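You operate a simulated robot arm through the tools that you are given. There is no shell and no other tool.

You run a simulated robot arm. Do the job below in one go: nothing can be reset, and whatever is moved stays where it is left.

## Task
Reset the test rig and turn the stand's motor fan end up.
Fine: gauge aside, knob back to START, display zeroed once; latch the stand again.

Only the result counts: the job must be done as asked and must still hold three seconds after the hand-in. Knocking over, shifting, dropping, spilling or breaking anything else fails it.

## Robot
A 7-joint arm with a three-finger gripper, fixed in place. Base frame: the origin is at the foot of the arm, x ahead of it, y to its left, z up. Lengths are in mm, angles in rad, forces in N, time in s.
Its first joint turns from -2.897 to 2.897 rad. Payload 2.69 kg.
The tool frame sits at the grasp point between the pads (the TCP): z along the fingers, y along the line on which they close. The tips reach 30 mm beyond it. The gripper opens to 128 mm. The gripper's body begins 117 mm behind the TCP.
Orientation is that of the tool frame in the base frame, as a unit quaternion [x, y, z, w]. With the fingers straight down and closing along the base's y, the tool's x points along the base's -x, its y along +y and its z along -z.

## Interface
- The arm moves only by the tool send_rows. Its arguments are lists of equal length, an entry for each row: "dp": the shift along the tool's x, y, z in mm, a list of three; "delta_rot": the turn, a rotation vector about the tool's x, y, z in rad, a list of three; "gripper": the opening in per cent of the stroke, from 0 (shut) to 100 (fully open). In form: {"dp": [[dx, dy, dz], ...], "delta_rot": [[rx, ry, rz], ...], "gripper": [gripper, ...]}. A call has 1 to 20 rows; each row is the pose to reach, as a shift and turn from the pose commanded when the call began, along the tool's axes at that moment. Rows are played at 5 a second. More than 50 mm and 0.15 rad between two rows, or a gripper value outside its range, and nothing of the call is played. Where a pose cannot be reached the arm comes as near as it can. A force on the tool above 40 N (or 10 N above the force at the start of the call, whichever is more), or a blocked arm, ends the call early, and 0.2 s more pass. Each finger halts on what it meets, pressing with about 22 N; the grip force reading is that of the motor and also rises with nothing between the fingers. The clock runs only during rows and for 0.2 s after the last one: add rows that repeat a pose to give the fingers time. The reply holds the time, the measured pose of the TCP, the force on the tool along the base axes, the opening and the grip force, in the units named above and with some noise, with the torque about the TCP (base axes, N m) and any sound that the robot's microphone picked up, and new pictures: "views" is both (left out), scene, wrist or none.
- Cameras (640 x 400 px; columns grow to the right, rows downward): "scene" is fixed at [39.4, 504, 1510.9]; the picture's right is [-0.21, -0.98, 0.00], its down [-0.58, 0.13, -0.80] and it looks along [0.79, -0.17, -0.59] (base axes); focal length 233 px, centre (320, 200). "wrist" rides on the gripper at [58, 54, -131] in the tool frame; the picture's right is [-0.68, 0.74, 0.00], its down [-0.62, -0.57, -0.55] and it looks along [-0.40, -0.37, 0.84] (tool axes); focal length 234 px, centre (320, 200). There is no depth. A picture from a camera that has moved, and an enlarged one, comes with that camera's place and axes in the base frame and with its lens. The place of the scene camera against the robot may be out by one fixed shift of up to 18 mm in any direction.
- lift_body(by): slides the trunk up (or, below 0, down) by that many mm; the arm rides with it, the base frame stays. It gives what a move gives, with no picture.
- enlarge(camera, box): a new picture of the part [left, top, right, bottom] of that camera's present view, enlarged. It takes no simulated time.
- sign_off(): hands the job in; it is judged then, once.

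Nothing tells you positions but the pictures and the camera data. Unless the task says otherwise, let go and move clear before handing in.

The tools are called by a JSON object that holds its "op" and its "data". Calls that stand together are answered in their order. send_rows: Moves the arm, as the interface text tells. Its arguments: {"type":"object","properties":{"dp":{"type":"array"},"delta_rot":{"type":"array"},"gripper":{"type":"array"},"views":{"type":"string","enum":["both","scene","wrist","none"]}},"required":["dp","delta_rot","gripper"]} The other tools are called the same way: lift_body (by) slides the trunk up or down; enlarge (camera, box) takes an enlarged picture of a part of a camera's view; sign_off () hands the job in.

At the start:

```text
clock: 0.0
ee_pos: [529.7, 179.2, 1379.8]
tcp_rot: [0.0, 1.0, 0.0, 0.0]
force: [-0.1, -0.1, 0.0]
ft_torque: [-0.03, 0.01, -0.01]
opening: 128.0
grip_force: 0.1
trunk travel left (down, up): [-150.0, 200.0]
```

scene: 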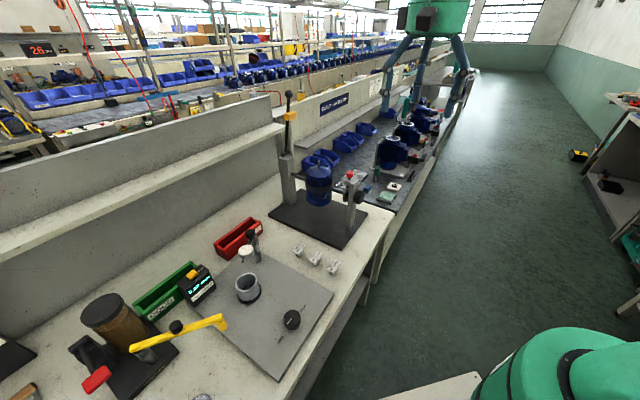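
wrist: 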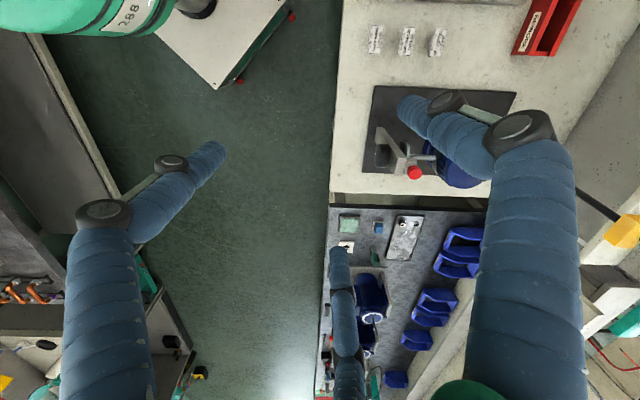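

I see a bench with a test plate (gauge, knob, display) and a stand holding a blue motor at the far end of the bench. First I'll enlarge the pictures to get the details before moving.

{"op": "enlarge", "data": {"camera": "scene", "box": [160, 210, 360, 335]}}

{"op": "enlarge", "data": {"camera": "scene", "box": [250, 80, 410, 260]}}

{"op": "enlarge", "data": {"camera": "scene", "box": [0, 260, 240, 400]}}

{"op": "enlarge", "data": {"camera": "wrist", "box": [340, 0, 640, 200]}}

```text
3.20 times, centred on (260, 272) of scene
camera zoom: at [39.4, 504.0, 1510.9], right [-0.21, -0.98, 0.0], down [-0.58, 0.13, -0.8], along [0.79, -0.17, -0.59], focal length 747 px, centre (512, -32)
```

zoom: 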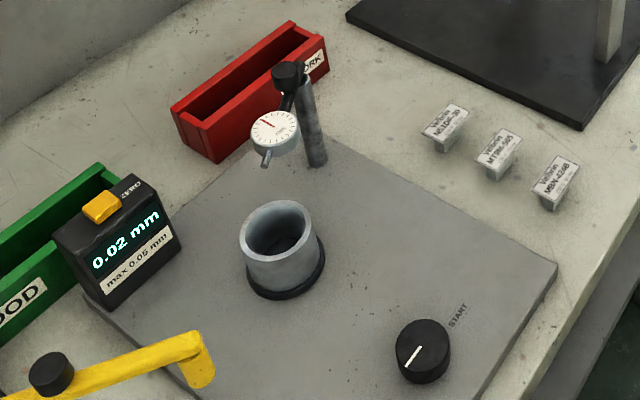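

```text
2.22 times, centred on (330, 170) of scene
camera zoom: at [39.4, 504.0, 1510.9], right [-0.21, -0.98, 0.0], down [-0.58, 0.13, -0.8], along [0.79, -0.17, -0.59], focal length 518 px, centre (298, 267)
```

zoom: 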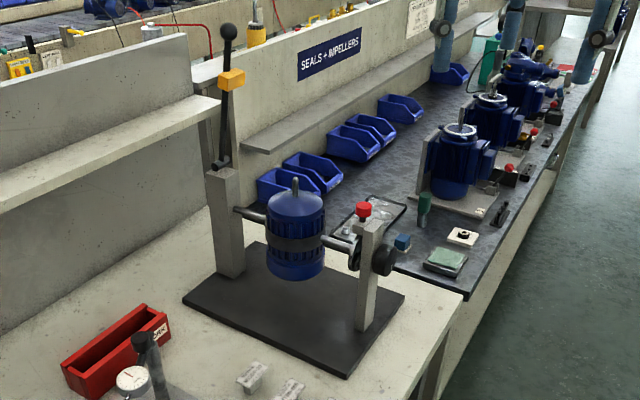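

```text
2.67 times, centred on (120, 330) of scene
camera zoom: at [39.4, 504.0, 1510.9], right [-0.21, -0.98, 0.0], down [-0.58, 0.13, -0.8], along [0.79, -0.17, -0.59], focal length 622 px, centre (853, -147)
```

zoom: 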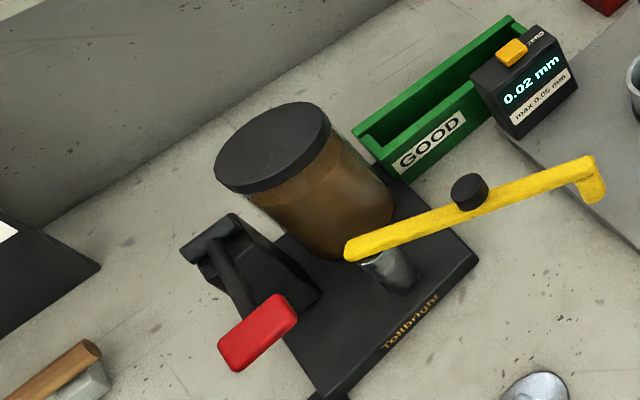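

```text
2.00 times, centred on (490, 100) of wrist
camera zoom: at [471.6, 233.5, 1510.5], right [0.68, 0.74, 0.0], down [0.62, -0.57, 0.55], along [0.4, -0.37, -0.84], focal length 468 px, centre (-20, 400)
```

zoom: 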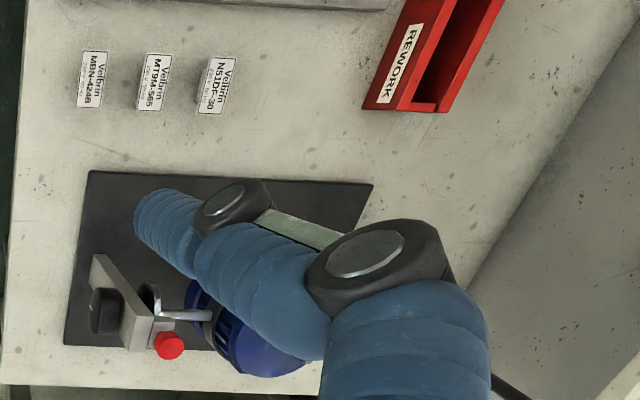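

The enlarged pictures hold real detail, so I'll zoom in harder on each mechanism (stand, gauge, knob, display) before any motion.

{"op": "enlarge", "data": {"camera": "scene", "box": [270, 160, 390, 235]}}

{"op": "enlarge", "data": {"camera": "scene", "box": [320, 165, 376, 200]}}

{"op": "enlarge", "data": {"camera": "scene", "box": [260, 80, 340, 180]}}

{"op": "enlarge", "data": {"camera": "scene", "box": [224, 220, 288, 310]}}

{"op": "enlarge", "data": {"camera": "scene", "box": [270, 290, 334, 330]}}

{"op": "enlarge", "data": {"camera": "scene", "box": [168, 255, 232, 310]}}

{"op": "enlarge", "data": {"camera": "wrist", "box": [350, 70, 520, 200]}}

```text
5.33 times, centred on (330, 198) of scene
camera zoom: at [39.4, 504.0, 1510.9], right [-0.21, -0.98, 0.0], down [-0.58, 0.13, -0.8], along [0.79, -0.17, -0.59], focal length 1244 px, centre (267, 213)
```

zoom: 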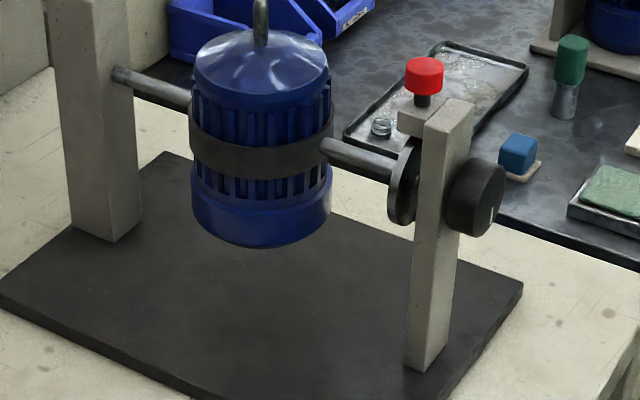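

```text
11.43 times, centred on (348, 182) of scene
camera zoom: at [39.4, 504.0, 1510.9], right [-0.21, -0.98, 0.0], down [-0.58, 0.13, -0.8], along [0.79, -0.17, -0.59], focal length 2667 px, centre (0, 400)
```

zoom: 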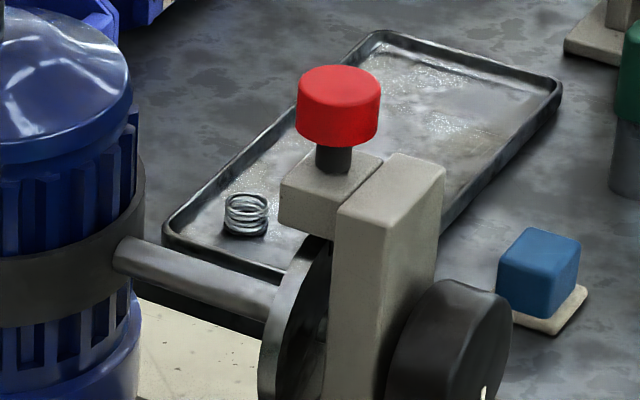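

```text
4.00 times, centred on (300, 130) of scene
camera zoom: at [39.4, 504.0, 1510.9], right [-0.21, -0.98, 0.0], down [-0.58, 0.13, -0.8], along [0.79, -0.17, -0.59], focal length 933 px, centre (400, 480)
```

zoom: 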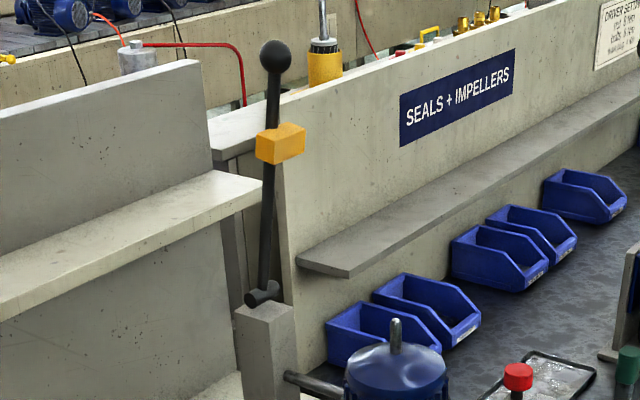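

```text
4.44 times, centred on (256, 265) of scene
camera zoom: at [39.4, 504.0, 1510.9], right [-0.21, -0.98, 0.0], down [-0.58, 0.13, -0.8], along [0.79, -0.17, -0.59], focal length 1037 px, centre (604, -89)
```

zoom: 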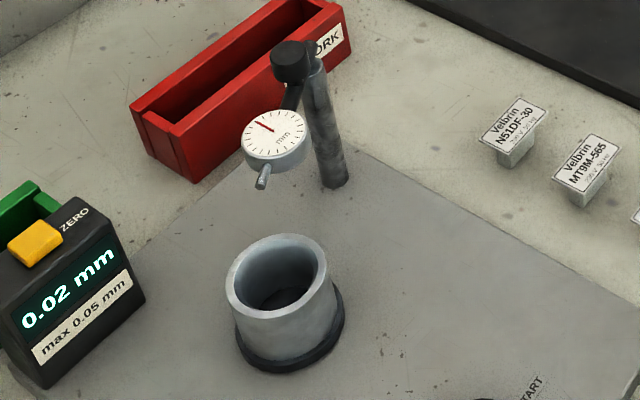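

```text
10.00 times, centred on (302, 310) of scene
camera zoom: at [39.4, 504.0, 1510.9], right [-0.21, -0.98, 0.0], down [-0.58, 0.13, -0.8], along [0.79, -0.17, -0.59], focal length 2333 px, centre (500, -900)
```

zoom: 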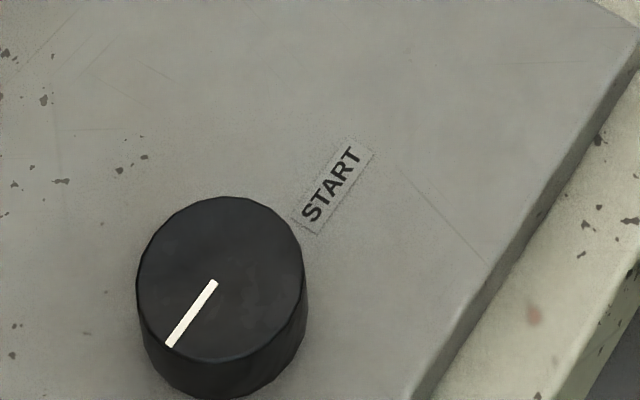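

```text
7.27 times, centred on (200, 282) of scene
camera zoom: at [39.4, 504.0, 1510.9], right [-0.21, -0.98, 0.0], down [-0.58, 0.13, -0.8], along [0.79, -0.17, -0.59], focal length 1697 px, centre (1193, -400)
```

zoom: 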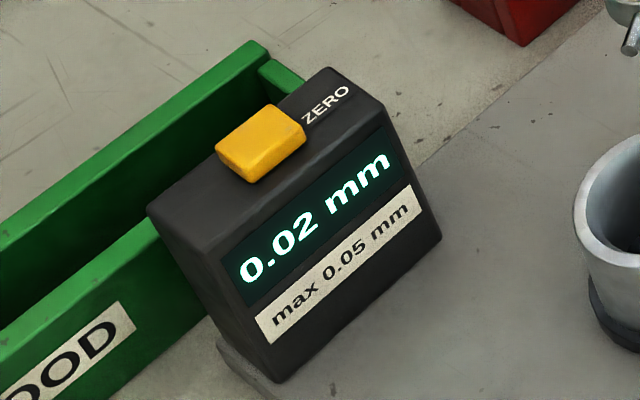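

```text
3.08 times, centred on (435, 135) of wrist
camera zoom: at [471.6, 233.5, 1510.5], right [0.68, 0.74, 0.0], down [0.62, -0.57, 0.55], along [0.4, -0.37, -0.84], focal length 720 px, centre (-34, 400)
```

zoom: 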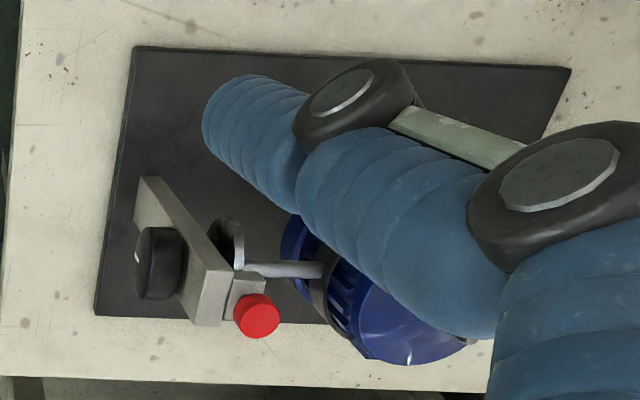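

{"op": "enlarge", "data": {"camera": "scene", "box": [270, 85, 318, 115]}}

{"op": "enlarge", "data": {"camera": "scene", "box": [270, 135, 318, 165]}}

{"op": "enlarge", "data": {"camera": "scene", "box": [340, 180, 372, 200]}}

{"op": "enlarge", "data": {"camera": "scene", "box": [300, 160, 348, 210]}}

{"op": "enlarge", "data": {"camera": "scene", "box": [236, 225, 268, 265]}}

{"op": "enlarge", "data": {"camera": "wrist", "box": [370, 110, 440, 160]}}

```text
13.33 times, centred on (294, 100) of scene
camera zoom: at [39.4, 504.0, 1510.9], right [-0.21, -0.98, 0.0], down [-0.58, 0.13, -0.8], along [0.79, -0.17, -0.59], focal length 3111 px, centre (667, 1533)
```

zoom: 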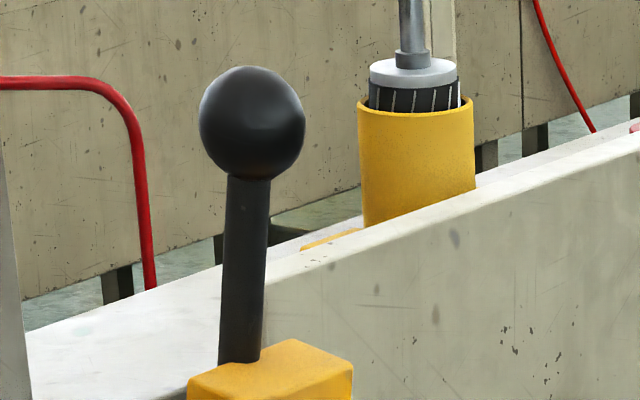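

```text
13.33 times, centred on (294, 150) of scene
camera zoom: at [39.4, 504.0, 1510.9], right [-0.21, -0.98, 0.0], down [-0.58, 0.13, -0.8], along [0.79, -0.17, -0.59], focal length 3111 px, centre (667, 867)
```

zoom: 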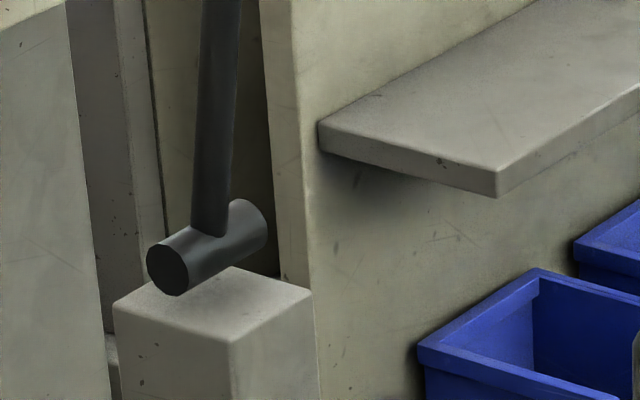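

```text
16.00 times, centred on (356, 190) of scene
camera zoom: at [39.4, 504.0, 1510.9], right [-0.21, -0.98, 0.0], down [-0.58, 0.13, -0.8], along [0.79, -0.17, -0.59], focal length 3734 px, centre (-256, 360)
```

zoom: 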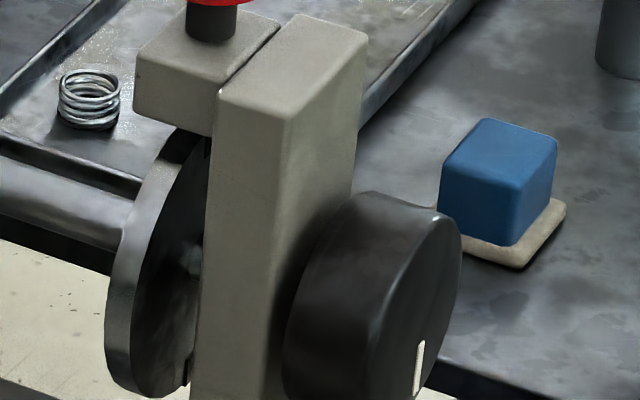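

```text
8.00 times, centred on (324, 185) of scene
camera zoom: at [39.4, 504.0, 1510.9], right [-0.21, -0.98, 0.0], down [-0.58, 0.13, -0.8], along [0.79, -0.17, -0.59], focal length 1867 px, centre (288, 320)
```

zoom: 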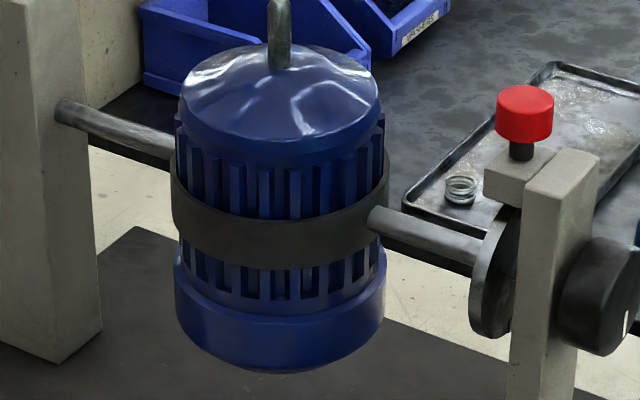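

```text
10.00 times, centred on (252, 245) of scene
camera zoom: at [39.4, 504.0, 1510.9], right [-0.21, -0.98, 0.0], down [-0.58, 0.13, -0.8], along [0.79, -0.17, -0.59], focal length 2333 px, centre (1000, -250)
```

zoom: 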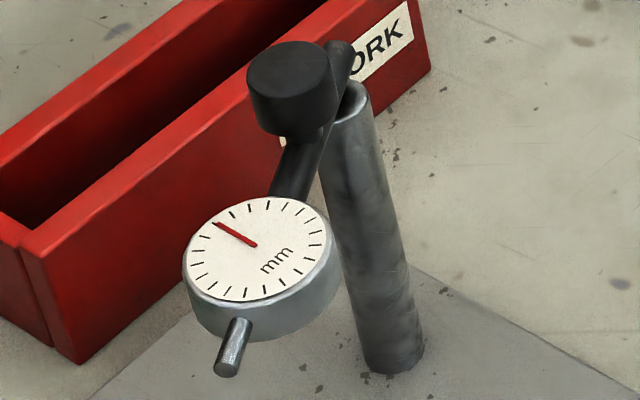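

```text
8.00 times, centred on (405, 135) of wrist
camera zoom: at [471.6, 233.5, 1510.5], right [0.68, 0.74, 0.0], down [0.62, -0.57, 0.55], along [0.4, -0.37, -0.84], focal length 1873 px, centre (-360, 720)
```

zoom: 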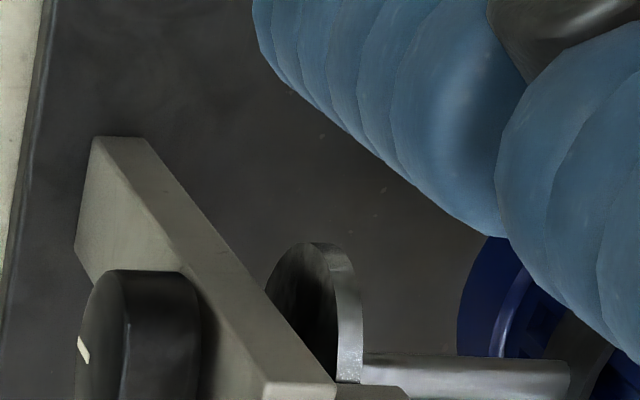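

The stand shows a front post with an index disc, a red-headed plunger and a black turn knob. The gauge sits on a swivel arm with a black cap, and the display has one yellow ZERO button. I'll carry the arm above the rig for closer views.

{"op": "send_rows", "data": {"dp": [[4, 38, 10], [8, 76, 20], [12, 114, 30], [16, 152, 40], [20, 190, 50], [24, 228, 60], [28, 266, 70], [32, 304, 80], [36, 342, 90], [40, 380, 100]], "delta_rot": [[0, 0, 0], [0, 0, 0], [0, 0, 0], [0, 0, 0], [0, 0, 0], [0, 0, 0], [0, 0, 0], [0, 0, 0], [0, 0, 0], [0, 0, 0]], "gripper": [100, 100, 100, 100, 100, 100, 100, 100, 100, 100]}}

```text
clock: 2.2
ee_pos: [489.1, 560.0, 1280.2]
tcp_rot: [-0.001, 1.0, 0.0, 0.0]
force: [0.4, -0.2, -0.7]
ft_torque: [0.01, -0.01, -0.01]
opening: 127.8
grip_force: 0.1
trunk travel left (down, up): [-150.0, 200.0]
camera wrist: at [431.2, 613.5, 1410.6], right [0.68, 0.74, 0.0], down [0.62, -0.57, 0.55], along [0.4, -0.37, -0.84], focal length 234 px, centre (320, 200)
```

scene: 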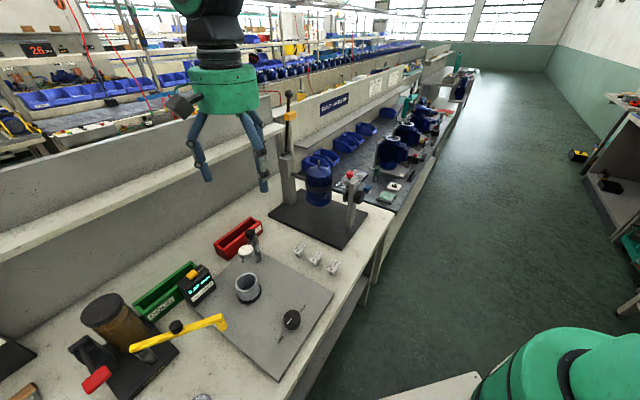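
wrist: 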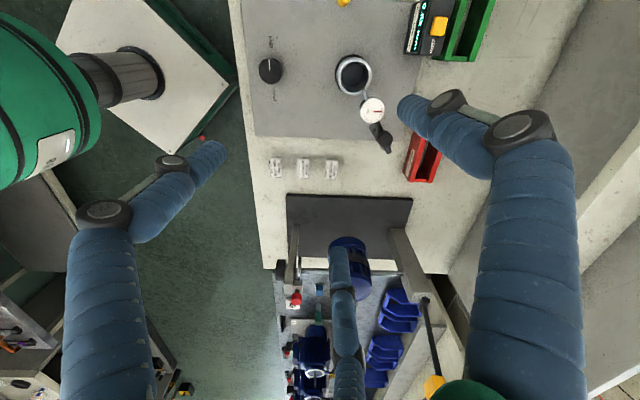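

The gripper is drawn with three blue fingers, so I'll rely on the written geometry and check contacts carefully. From here the wrist camera sees the rig and stand well, so I'll zoom in on each.

{"op": "enlarge", "data": {"camera": "wrist", "box": [240, 0, 420, 140]}}

{"op": "enlarge", "data": {"camera": "wrist", "box": [325, 40, 415, 160]}}

{"op": "enlarge", "data": {"camera": "wrist", "box": [270, 180, 460, 320]}}

{"op": "enlarge", "data": {"camera": "wrist", "box": [390, 0, 500, 70]}}

{"op": "enlarge", "data": {"camera": "wrist", "box": [400, 280, 460, 400]}}

{"op": "enlarge", "data": {"camera": "wrist", "box": [250, 30, 300, 100]}}

```text
2.86 times, centred on (330, 70) of wrist
camera zoom: at [431.2, 613.5, 1410.6], right [0.68, 0.74, 0.0], down [0.62, -0.57, 0.55], along [0.4, -0.37, -0.84], focal length 669 px, centre (291, 571)
```

zoom: 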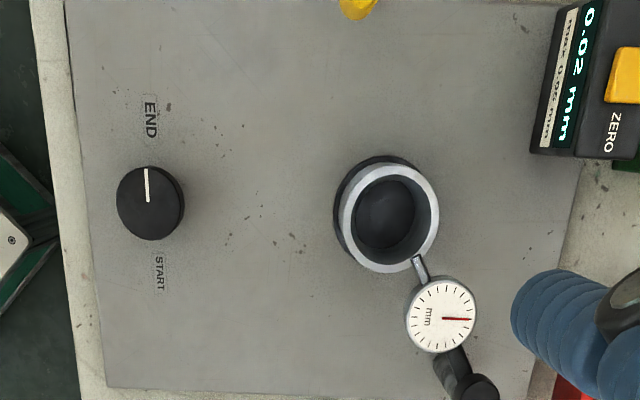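

```text
3.33 times, centred on (370, 100) of wrist
camera zoom: at [431.2, 613.5, 1410.6], right [0.68, 0.74, 0.0], down [0.62, -0.57, 0.55], along [0.4, -0.37, -0.84], focal length 781 px, centre (153, 533)
```

zoom: 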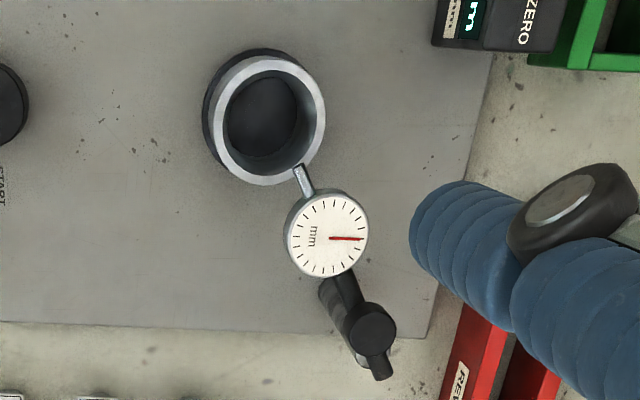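

```text
2.86 times, centred on (365, 250) of wrist
camera zoom: at [431.2, 613.5, 1410.6], right [0.68, 0.74, 0.0], down [0.62, -0.57, 0.55], along [0.4, -0.37, -0.84], focal length 669 px, centre (191, 57)
```

zoom: 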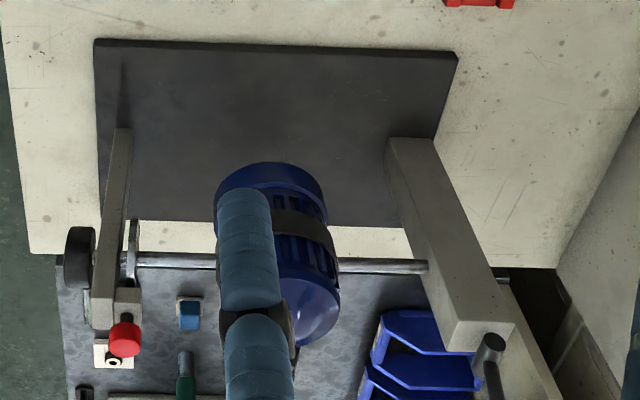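

```text
5.71 times, centred on (445, 35) of wrist
camera zoom: at [431.2, 613.5, 1410.6], right [0.68, 0.74, 0.0], down [0.62, -0.57, 0.55], along [0.4, -0.37, -0.84], focal length 1338 px, centre (-394, 1143)
```

zoom: 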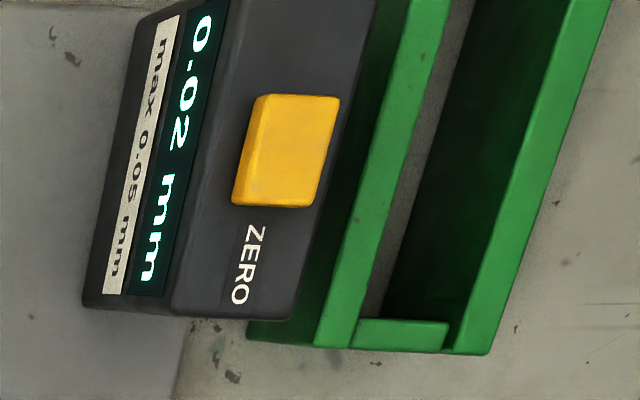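

```text
3.33 times, centred on (430, 340) of wrist
camera zoom: at [431.2, 613.5, 1410.6], right [0.68, 0.74, 0.0], down [0.62, -0.57, 0.55], along [0.4, -0.37, -0.84], focal length 781 px, centre (-47, -267)
```

zoom: 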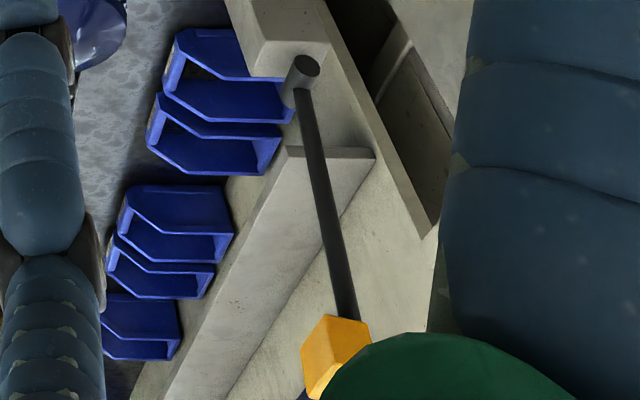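

```text
5.71 times, centred on (275, 65) of wrist
camera zoom: at [431.2, 613.5, 1410.6], right [0.68, 0.74, 0.0], down [0.62, -0.57, 0.55], along [0.4, -0.37, -0.84], focal length 1338 px, centre (577, 971)
```

zoom: 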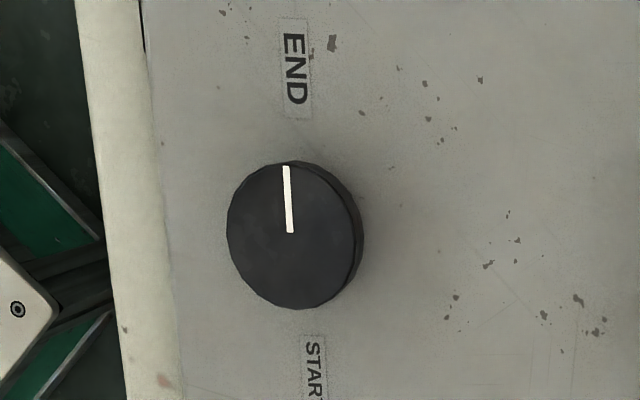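

Triangulating the pictures gives these positions:
- **Rig knob:** about (389, 507, 838), pointing at END, with START 180° away.
- **Gauge arm:** post at about (642, 600), cap at about (615, 607, 987).
- **ZERO button:** about (548, 787, 911).
- **Stand:** red plunger at about (764, 230, 1069), black turn knob at about (724, 199, 992).

Next I go above the gauge cap to check alignment.

{"op": "send_rows", "data": {"dp": [[-18, 7, 30], [-36, 14, 60], [-54, 20, 90], [-72, 27, 120], [-90, 34, 150], [-108, 41, 180], [-126, 47.5, 205], [-126, 47.5, 220]], "delta_rot": [[0, 0, 0.04], [0, 0, 0.08], [0, 0, 0.12], [0, 0, 0.16], [0, 0, 0.2], [0, 0, 0.23], [0, 0, 0.26], [0, 0, 0.26]], "gripper": [90, 80, 70, 60, 50, 45, 45, 45]}}

```text
clock: 4.0
ee_pos: [616.1, 608.3, 1058.5]
tcp_rot: [0.13, 0.992, 0.0, 0.0]
force: [-0.1, 1.1, 0.4]
ft_torque: [-0.02, -0.01, 0.01]
opening: 57.8
grip_force: 0.2
trunk travel left (down, up): [-150.0, 200.0]
camera wrist: at [573.7, 675.0, 1189.6], right [0.84, 0.54, 0.0], down [0.45, -0.7, 0.55], along [0.29, -0.46, -0.84], focal length 234 px, centre (320, 200)
```

scene: 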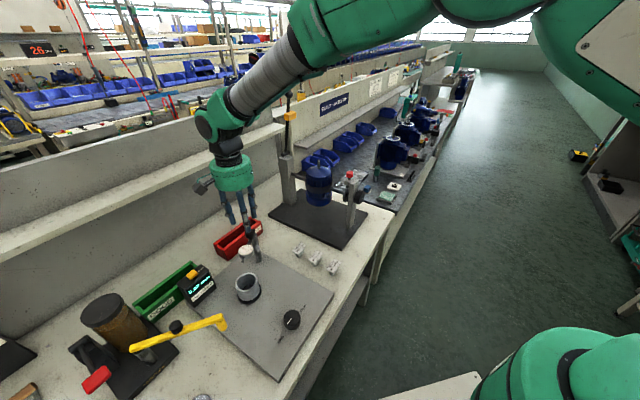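
wrist: 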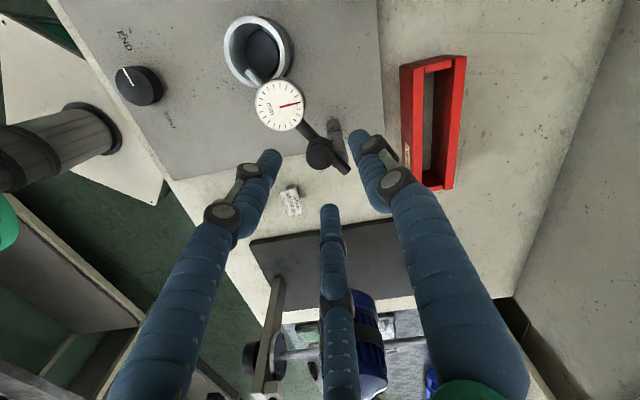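

{"op": "enlarge", "data": {"camera": "wrist", "box": [240, 70, 380, 200]}}

{"op": "enlarge", "data": {"camera": "scene", "box": [200, 150, 280, 270]}}

{"op": "enlarge", "data": {"camera": "wrist", "box": [230, 260, 430, 400]}}

```text
3.08 times, centred on (310, 135) of wrist
camera zoom: at [573.7, 675.0, 1189.6], right [0.84, 0.54, 0.0], down [0.45, -0.7, 0.55], along [0.29, -0.46, -0.84], focal length 720 px, centre (351, 400)
```

zoom: 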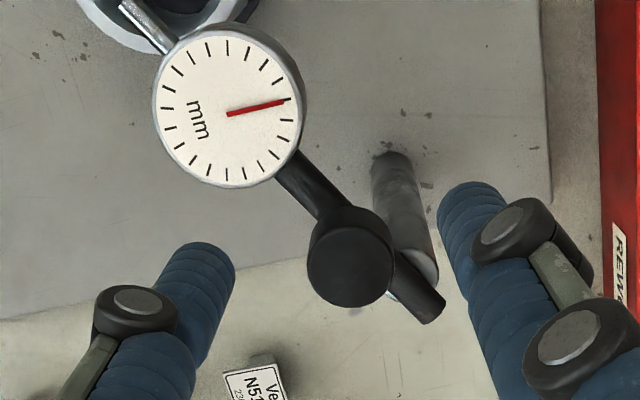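

```text
3.33 times, centred on (240, 210) of scene
camera zoom: at [39.4, 504.0, 1510.9], right [-0.21, -0.98, 0.0], down [-0.58, 0.13, -0.8], along [0.79, -0.17, -0.59], focal length 778 px, centre (587, 167)
```

zoom: 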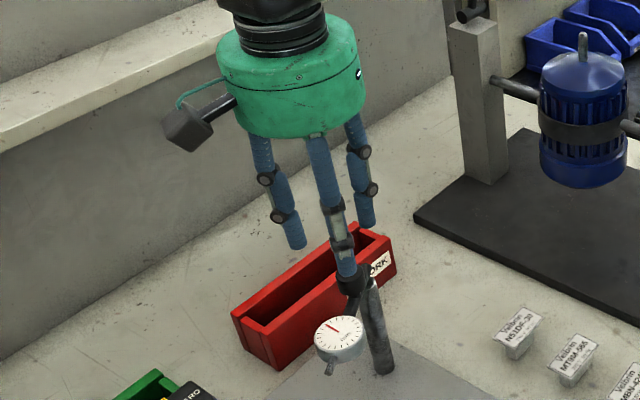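

```text
2.86 times, centred on (330, 330) of wrist
camera zoom: at [573.7, 675.0, 1189.6], right [0.84, 0.54, 0.0], down [0.45, -0.7, 0.55], along [0.29, -0.46, -0.84], focal length 669 px, centre (291, -171)
```

zoom: 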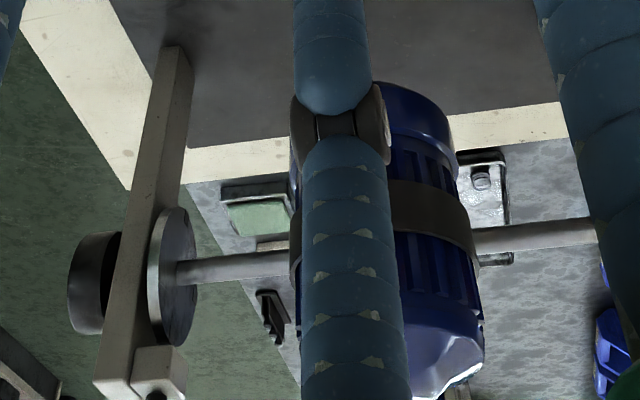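

The cap is centred at about (616, 606, 990) with the pivot post at about (646, 600). I'll descend around the cap with the fingers half open, stop just short, and verify.

{"op": "send_rows", "data": {"dp": [[0, 0, 12], [0, -1, 24], [0, -2, 36], [0, -2, 48], [0, -2, 58], [0, -2, 64], [0, -2, 64]], "delta_rot": [[0, 0, 0], [0, 0, 0], [0, 0, 0], [0, 0, 0], [0, 0, 0], [0, 0, 0], [0, 0, 0]], "gripper": [45, 45, 45, 45, 45, 45, 45]}}

{"op": "enlarge", "data": {"camera": "scene", "box": [210, 190, 290, 270]}}

{"op": "enlarge", "data": {"camera": "wrist", "box": [240, 110, 400, 250]}}

```text
clock: 5.6
ee_pos: [615.1, 606.0, 997.9]
tcp_rot: [0.129, 0.992, 0.001, 0.0]
force: [1.2, -2.6, 16.6]
ft_torque: [-0.26, 0.7, 0.14]
opening: 58.8
grip_force: 0.7
trunk travel left (down, up): [-150.0, 200.0]
camera wrist: at [572.6, 672.3, 1128.9], right [0.84, 0.54, 0.0], down [0.45, -0.71, 0.55], along [0.3, -0.46, -0.84], focal length 234 px, centre (320, 200)
```

scene: 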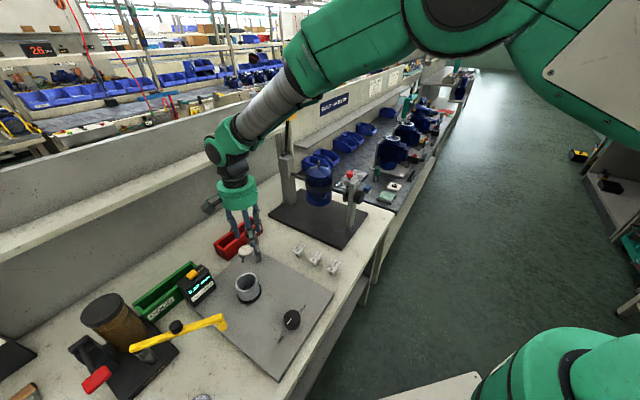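
wrist: 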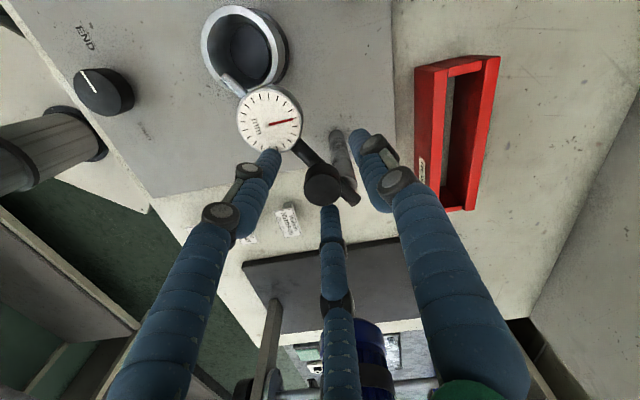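

```text
5.00 times, centred on (250, 230) of scene
camera zoom: at [39.4, 504.0, 1510.9], right [-0.21, -0.98, 0.0], down [-0.58, 0.13, -0.8], along [0.79, -0.17, -0.59], focal length 1167 px, centre (670, 50)
```

zoom: 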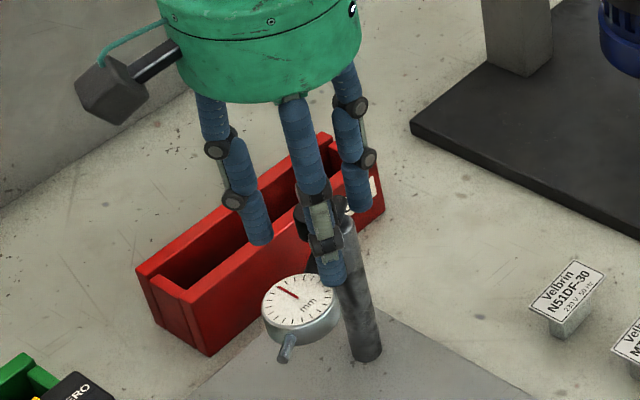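

```text
2.86 times, centred on (320, 180) of wrist
camera zoom: at [572.6, 672.3, 1128.9], right [0.84, 0.54, 0.0], down [0.45, -0.71, 0.55], along [0.3, -0.46, -0.84], focal length 669 px, centre (320, 257)
```

zoom: 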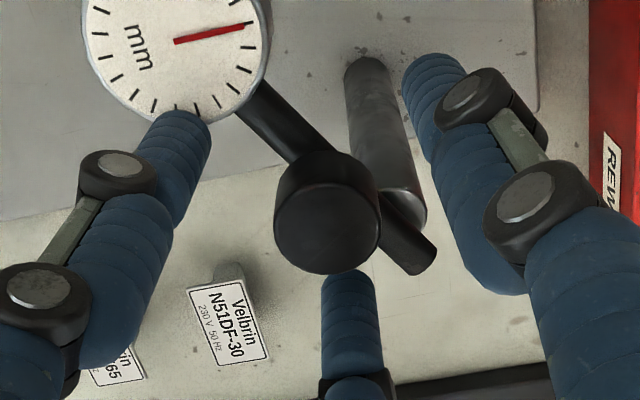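

The force of 16.6 N and its torque put a contact about 40 mm off-axis. That is where the drawn third finger touches the gauge face, so the three visible fingers are real. I'm backing off straight up and will check the closed-finger geometry in free space.

{"op": "send_rows", "data": {"dp": [[0, 0, -10], [0, 0, -30], [0, 0, -60], [0, 0, -60], [0, 0, -60], [0, 0, -60]], "delta_rot": [[0, 0, 0], [0, 0, 0], [0, 0, 0], [0, 0, 0], [0, 0, 0], [0, 0, 0]], "gripper": [45, 45, 45, 0, 0, 0]}}

{"op": "enlarge", "data": {"camera": "wrist", "box": [220, 90, 420, 230]}}

{"op": "enlarge", "data": {"camera": "scene", "box": [200, 170, 290, 270]}}

```text
clock: 7.0
ee_pos: [615.4, 606.4, 1054.6]
tcp_rot: [0.13, 0.991, 0.001, 0.0]
force: [0.3, -0.1, 0.1]
ft_torque: [0.0, 0.01, 0.01]
opening: 2.3
grip_force: 21.8
trunk travel left (down, up): [-150.0, 200.0]
camera wrist: at [573.0, 672.6, 1186.0], right [0.84, 0.54, 0.0], down [0.45, -0.7, 0.55], along [0.3, -0.46, -0.84], focal length 234 px, centre (320, 200)
```

scene: 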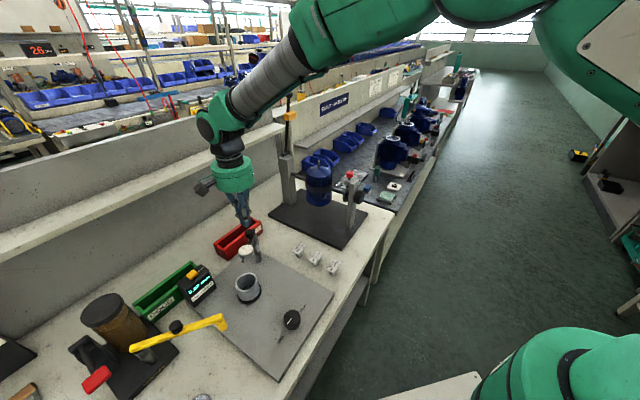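
wrist: 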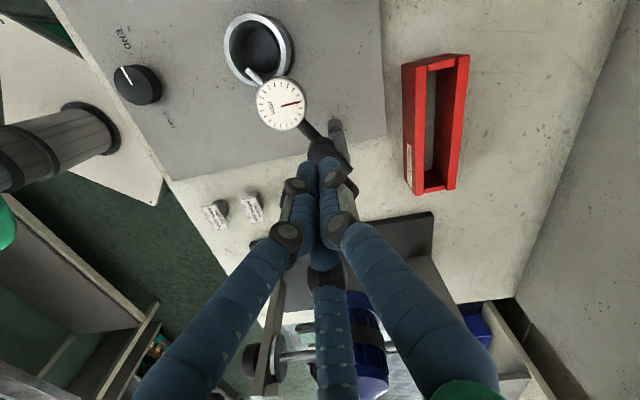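

```text
2.86 times, centred on (320, 160) of wrist
camera zoom: at [573.0, 672.6, 1186.0], right [0.84, 0.54, 0.0], down [0.45, -0.7, 0.55], along [0.3, -0.46, -0.84], focal length 669 px, centre (320, 314)
```

zoom: 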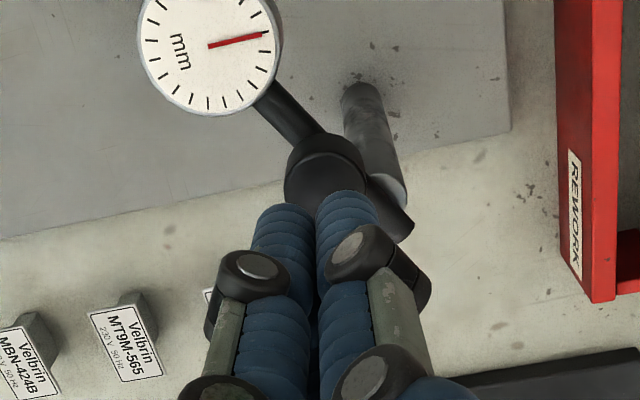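

```text
4.00 times, centred on (245, 220) of scene
camera zoom: at [39.4, 504.0, 1510.9], right [-0.21, -0.98, 0.0], down [-0.58, 0.13, -0.8], along [0.79, -0.17, -0.59], focal length 933 px, centre (620, 120)
```

zoom: 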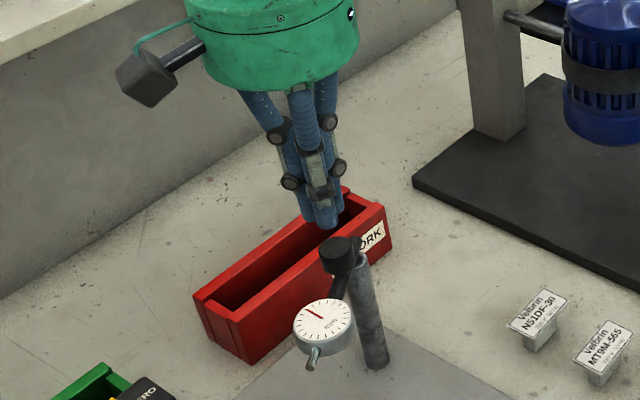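

The three fingers close concentrically, so the gripper centres itself on round parts. I'll turn the tool so one finger sits over the post side, clear of the gauge, and lower it so the tips stay above the arm. Then I'll grip the cap.

{"op": "send_rows", "data": {"dp": [[0, 0, 0], [0, 0, 0], [0, 0, 0], [0, 0, 0], [0, 0, 8], [0, 0, 18], [0, 0, 28], [0, 0, 38], [0, 0, 46], [0, 0, 50], [0, 0, 50]], "delta_rot": [[0, 0, -0.14], [0, 0, -0.28], [0, 0, -0.42], [0, 0, -0.56], [0, 0, -0.56], [0, 0, -0.56], [0, 0, -0.56], [0, 0, -0.56], [0, 0, -0.56], [0, 0, -0.56], [0, 0, -0.56]], "gripper": [40, 40, 40, 40, 40, 40, 40, 40, 40, 40, 40]}}

{"op": "enlarge", "data": {"camera": "wrist", "box": [220, 90, 420, 230]}}

{"op": "enlarge", "data": {"camera": "scene", "box": [200, 180, 290, 270]}}

```text
clock: 9.4
ee_pos: [614.5, 605.9, 1004.8]
tcp_rot: [-0.149, 0.989, 0.0, 0.0]
force: [-0.4, 0.1, -0.4]
ft_torque: [-0.03, -0.02, -0.01]
opening: 51.3
grip_force: 0.1
trunk travel left (down, up): [-150.0, 200.0]
camera wrist: at [543.3, 639.7, 1135.8], right [0.43, 0.9, 0.0], down [0.76, -0.36, 0.55], along [0.5, -0.23, -0.84], focal length 234 px, centre (320, 200)
```

scene: 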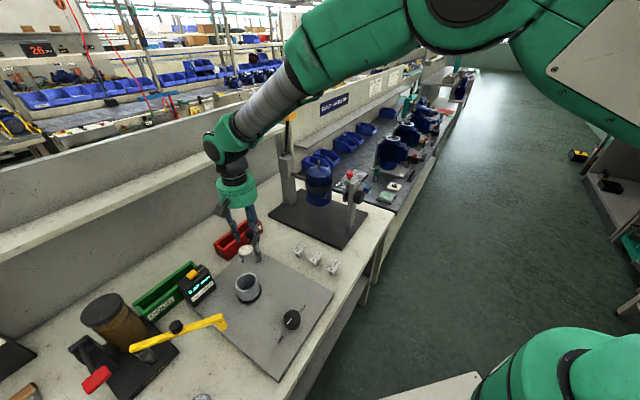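
wrist: 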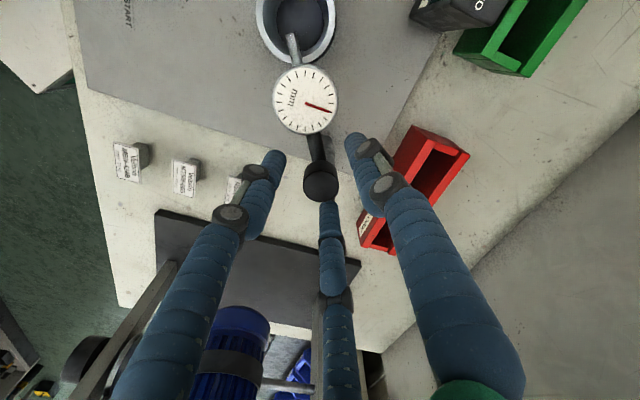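

```text
2.86 times, centred on (320, 160) of wrist
camera zoom: at [543.3, 639.7, 1135.8], right [0.43, 0.9, 0.0], down [0.76, -0.36, 0.55], along [0.5, -0.23, -0.84], focal length 669 px, centre (320, 314)
```

zoom: 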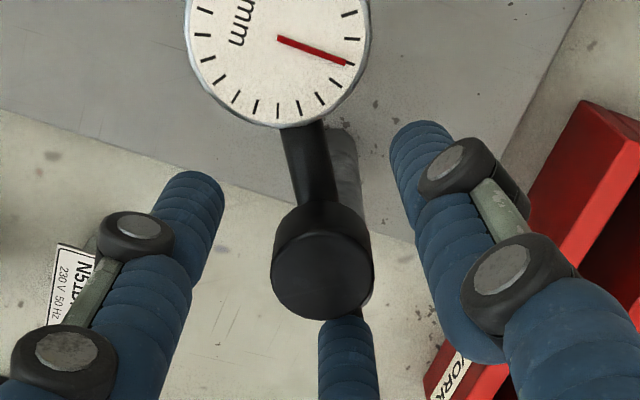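

```text
4.44 times, centred on (245, 225) of scene
camera zoom: at [39.4, 504.0, 1510.9], right [-0.21, -0.98, 0.0], down [-0.58, 0.13, -0.8], along [0.79, -0.17, -0.59], focal length 1037 px, centre (653, 89)
```

zoom: 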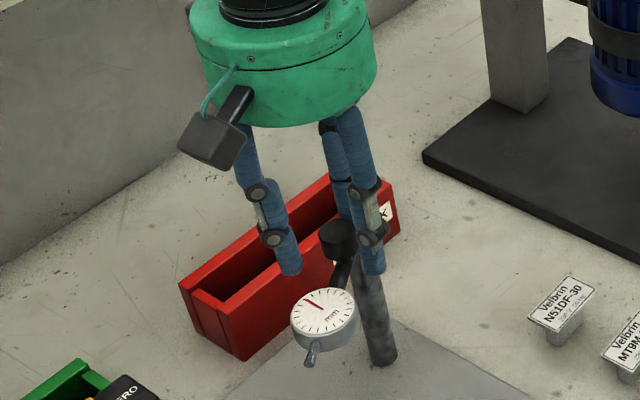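

The fingers surround the cap with no contact. Now I'll close on it.

{"op": "send_rows", "data": {"dp": [[0, 0, 0], [0, 0, 0], [0, 0, 0], [0, 0, 0], [0, 0, 0]], "delta_rot": [[0, 0, 0], [0, 0, 0], [0, 0, 0], [0, 0, 0], [0, 0, 0]], "gripper": [30, 20, 10, 0, 0]}}

{"op": "enlarge", "data": {"camera": "wrist", "box": [220, 90, 420, 230]}}

```text
clock: 10.6
ee_pos: [616.4, 605.8, 1004.3]
tcp_rot: [-0.15, 0.989, 0.0, 0.0]
force: [37.1, -8.8, -5.2]
ft_torque: [-0.46, -1.27, -0.02]
opening: 24.9
grip_force: 44.8
trunk travel left (down, up): [-150.0, 200.0]
camera wrist: at [546.2, 639.0, 1135.7], right [0.43, 0.9, 0.0], down [0.76, -0.36, 0.55], along [0.5, -0.23, -0.84], focal length 234 px, centre (320, 200)
```

scene: 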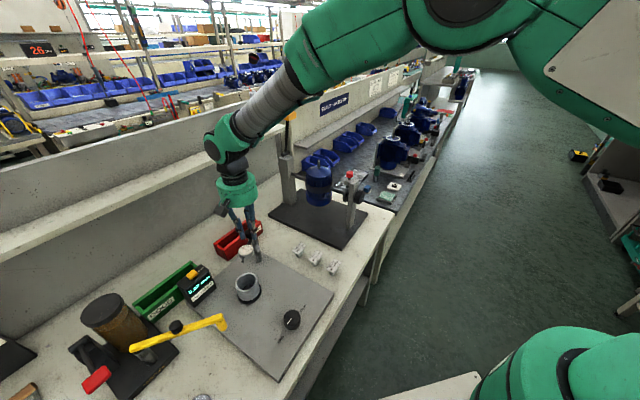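
wrist: 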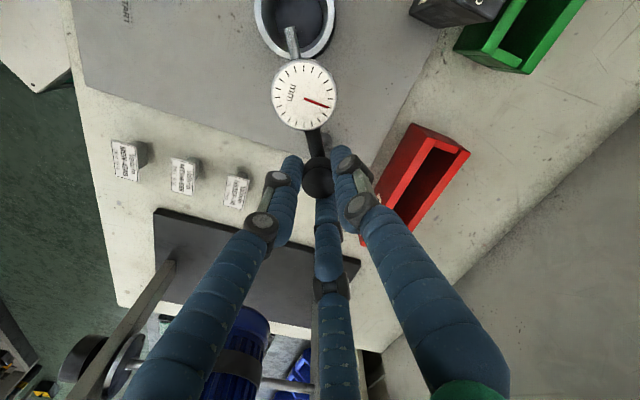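

```text
2.86 times, centred on (320, 160) of wrist
camera zoom: at [546.2, 639.0, 1135.7], right [0.43, 0.9, 0.0], down [0.76, -0.36, 0.55], along [0.5, -0.23, -0.84], focal length 669 px, centre (320, 314)
```

zoom: 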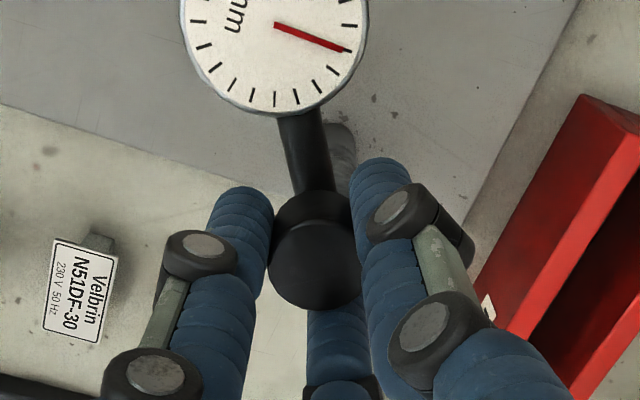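

Gripping pulled the tool toward +x with 37 N, so the cap's true centre is a few mm further along +x. I'll shift to relieve this.

{"op": "send_rows", "data": {"dp": [[-1.5, -1, 0], [-3, -1.5, 0], [-4, -2, 0], [-4, -2, 0]], "delta_rot": [[0, 0, 0], [0, 0, 0], [0, 0, 0], [0, 0, 0]], "gripper": [0, 0, 0, 0], "views": "none"}}

```text
clock: 11.6
ee_pos: [617.2, 605.1, 1004.6]
tcp_rot: [-0.15, 0.989, -0.001, -0.001]
force: [-0.7, 2.5, -1.1]
ft_torque: [0.03, 0.54, 0.2]
opening: 25.0
grip_force: 44.8
trunk travel left (down, up): [-150.0, 200.0]
```

The force is gone, so I hold the cap centred. I'll probe a small swing of the gauge arm toward the back about the post and watch the force.

{"op": "send_rows", "data": {"dp": [[-1.4, 2.1, 0], [-2.8, 4.3, 0], [-2.8, 4.3, 0]], "delta_rot": [[0, 0, 0.087], [0, 0, 0.174], [0, 0, 0.174]], "gripper": [0, 0, 0], "views": "wrist"}}

```text
clock: 12.4
ee_pos: [618.0, 604.9, 1004.2]
tcp_rot: [-0.063, 0.998, -0.003, -0.002]
force: [-7.8, -12.7, 13.6]
ft_torque: [-0.84, -0.17, 0.09]
opening: 25.0
grip_force: 45.6
trunk travel left (down, up): [-150.0, 200.0]
stopped in row 3: the force on the tool passed its limit at 41 N (the readings are from after the stop); the commanded pose is now the measured one
camera wrist: at [554.5, 651.9, 1135.5], right [0.58, 0.82, -0.01], down [0.68, -0.48, 0.55], along [0.44, -0.32, -0.84], focal length 234 px, centre (320, 200)
```

wrist: 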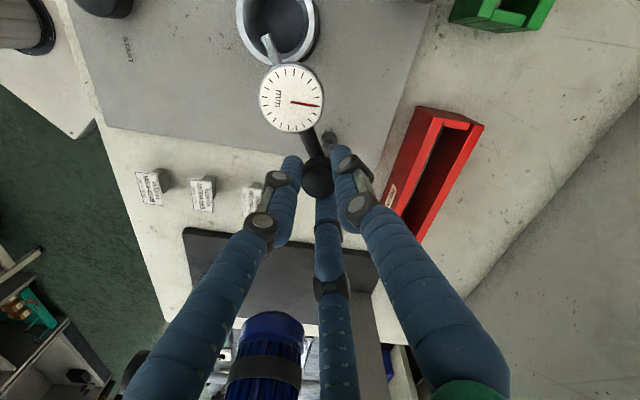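

The arm is blocked toward the back, so that way is a stop. I'll try the other way, toward the front.

{"op": "send_rows", "data": {"dp": [[0.3, -1.5, 0], [0.6, -3, 0], [1.1, -5, 0], [1.1, -5, 0]], "delta_rot": [[0, 0, -0.06], [0, 0, -0.12], [0, 0, -0.174], [0, 0, -0.174]], "gripper": [0, 0, 0, 0], "views": "wrist"}}

```text
clock: 13.4
ee_pos: [616.4, 602.1, 1004.2]
tcp_rot: [-0.149, 0.989, -0.003, -0.002]
force: [-12.7, 1.9, 15.6]
ft_torque: [0.27, 0.46, -0.07]
opening: 25.1
grip_force: 44.9
trunk travel left (down, up): [-150.0, 200.0]
camera wrist: at [546.7, 636.7, 1135.2], right [0.43, 0.9, -0.01], down [0.76, -0.36, 0.55], along [0.49, -0.24, -0.84], focal length 234 px, centre (320, 200)
```

wrist: 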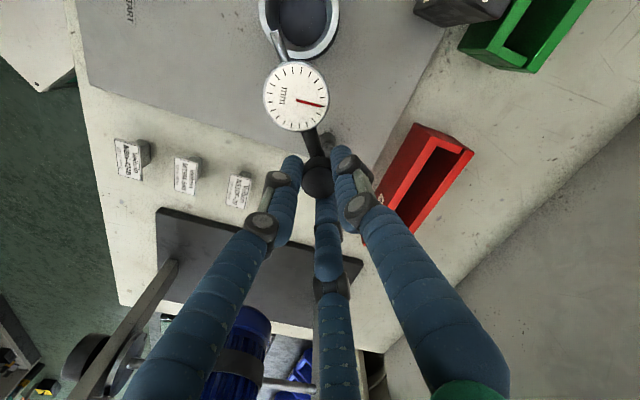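

That way moves freely. I'll continue swinging it toward the front in steps, raising 2 mm to clear the slight upward contact.

{"op": "send_rows", "data": {"dp": [[0.5, 0, -2], [1.5, -2.3, -2], [2.46, -4.6, -2], [2.6, -7.2, -2], [2.7, -9.8, -2], [2.7, -9.8, -2]], "delta_rot": [[0, 0, 0], [0, 0, -0.09], [0, 0, -0.174], [0, 0, -0.26], [0, 0, -0.35], [0, 0, -0.35]], "gripper": [0, 0, 0, 0, 0, 0], "views": "wrist"}}

```text
clock: 14.8
ee_pos: [619.0, 592.2, 1004.1]
tcp_rot: [-0.32, 0.947, -0.002, -0.004]
force: [-6.9, 9.7, -3.7]
ft_torque: [0.42, 0.1, 0.31]
opening: 24.8
grip_force: 44.5
trunk travel left (down, up): [-150.0, 200.0]
camera wrist: at [540.2, 599.8, 1135.5], right [0.09, 1.0, -0.01], down [0.84, -0.07, 0.54], along [0.54, -0.06, -0.84], focal length 234 px, centre (320, 200)
```

wrist: 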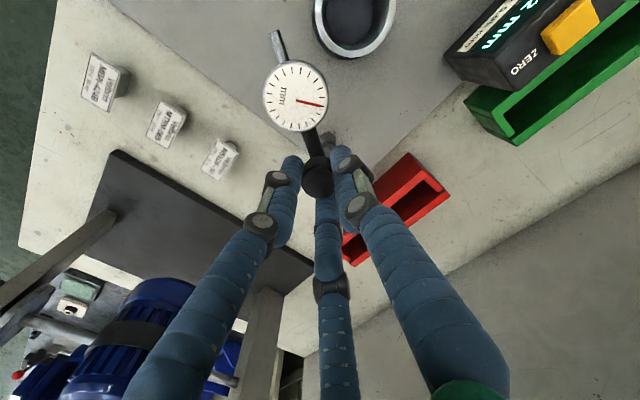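

The gauge has left the cup area. I'll keep swinging it further around the post.

{"op": "send_rows", "data": {"dp": [[0.3, -2.6, 0], [0.5, -5.1, 0], [0.7, -7.7, 0], [0.8, -10.3, 0], [0.5, -12.9, 0], [0.1, -15.4, 0], [-0.6, -17.8, 0], [-1.4, -20.2, 0], [-1.4, -20.2, 0]], "delta_rot": [[0, 0, -0.08], [0, 0, -0.16], [0, 0, -0.24], [0, 0, -0.32], [0, 0, -0.4], [0, 0, -0.48], [0, 0, -0.56], [0, 0, -0.64], [0, 0, -0.64]], "gripper": [0, 0, 0, 0, 0, 0, 0, 0, 0]}}

```text
clock: 16.4
ee_pos: [625.8, 577.1, 1003.1]
tcp_rot: [-0.561, 0.828, -0.001, -0.007]
force: [-8.1, -2.5, 5.7]
ft_torque: [0.01, 0.96, 0.02]
opening: 25.3
grip_force: 44.8
trunk travel left (down, up): [-150.0, 200.0]
stopped in row 7: the force on the tool passed its limit at 42 N (the readings are from after the stop); the commanded pose is now the measured one
camera wrist: at [556.3, 544.1, 1136.2], right [-0.43, 0.9, 0.0], down [0.76, 0.37, 0.54], along [0.49, 0.23, -0.84], focal length 234 px, centre (320, 200)
```

scene: 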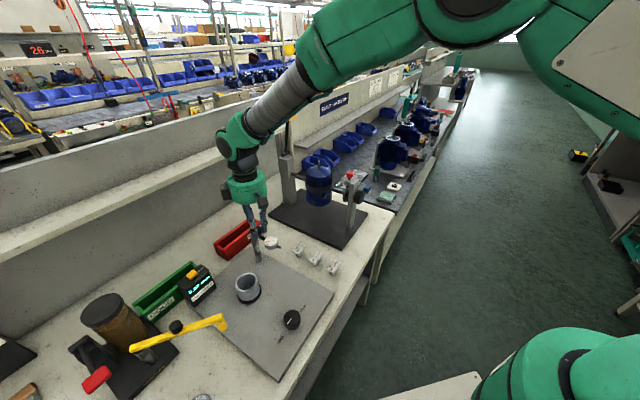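
wrist: 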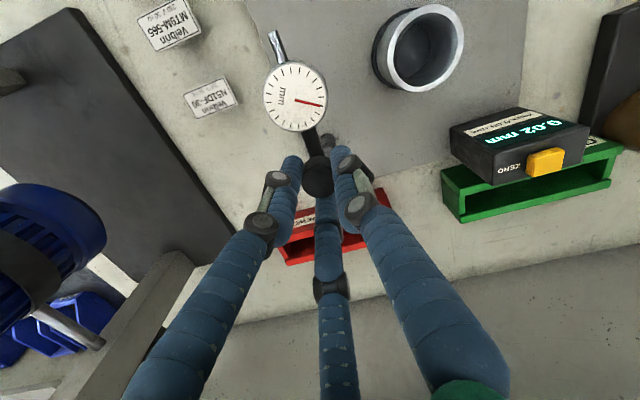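

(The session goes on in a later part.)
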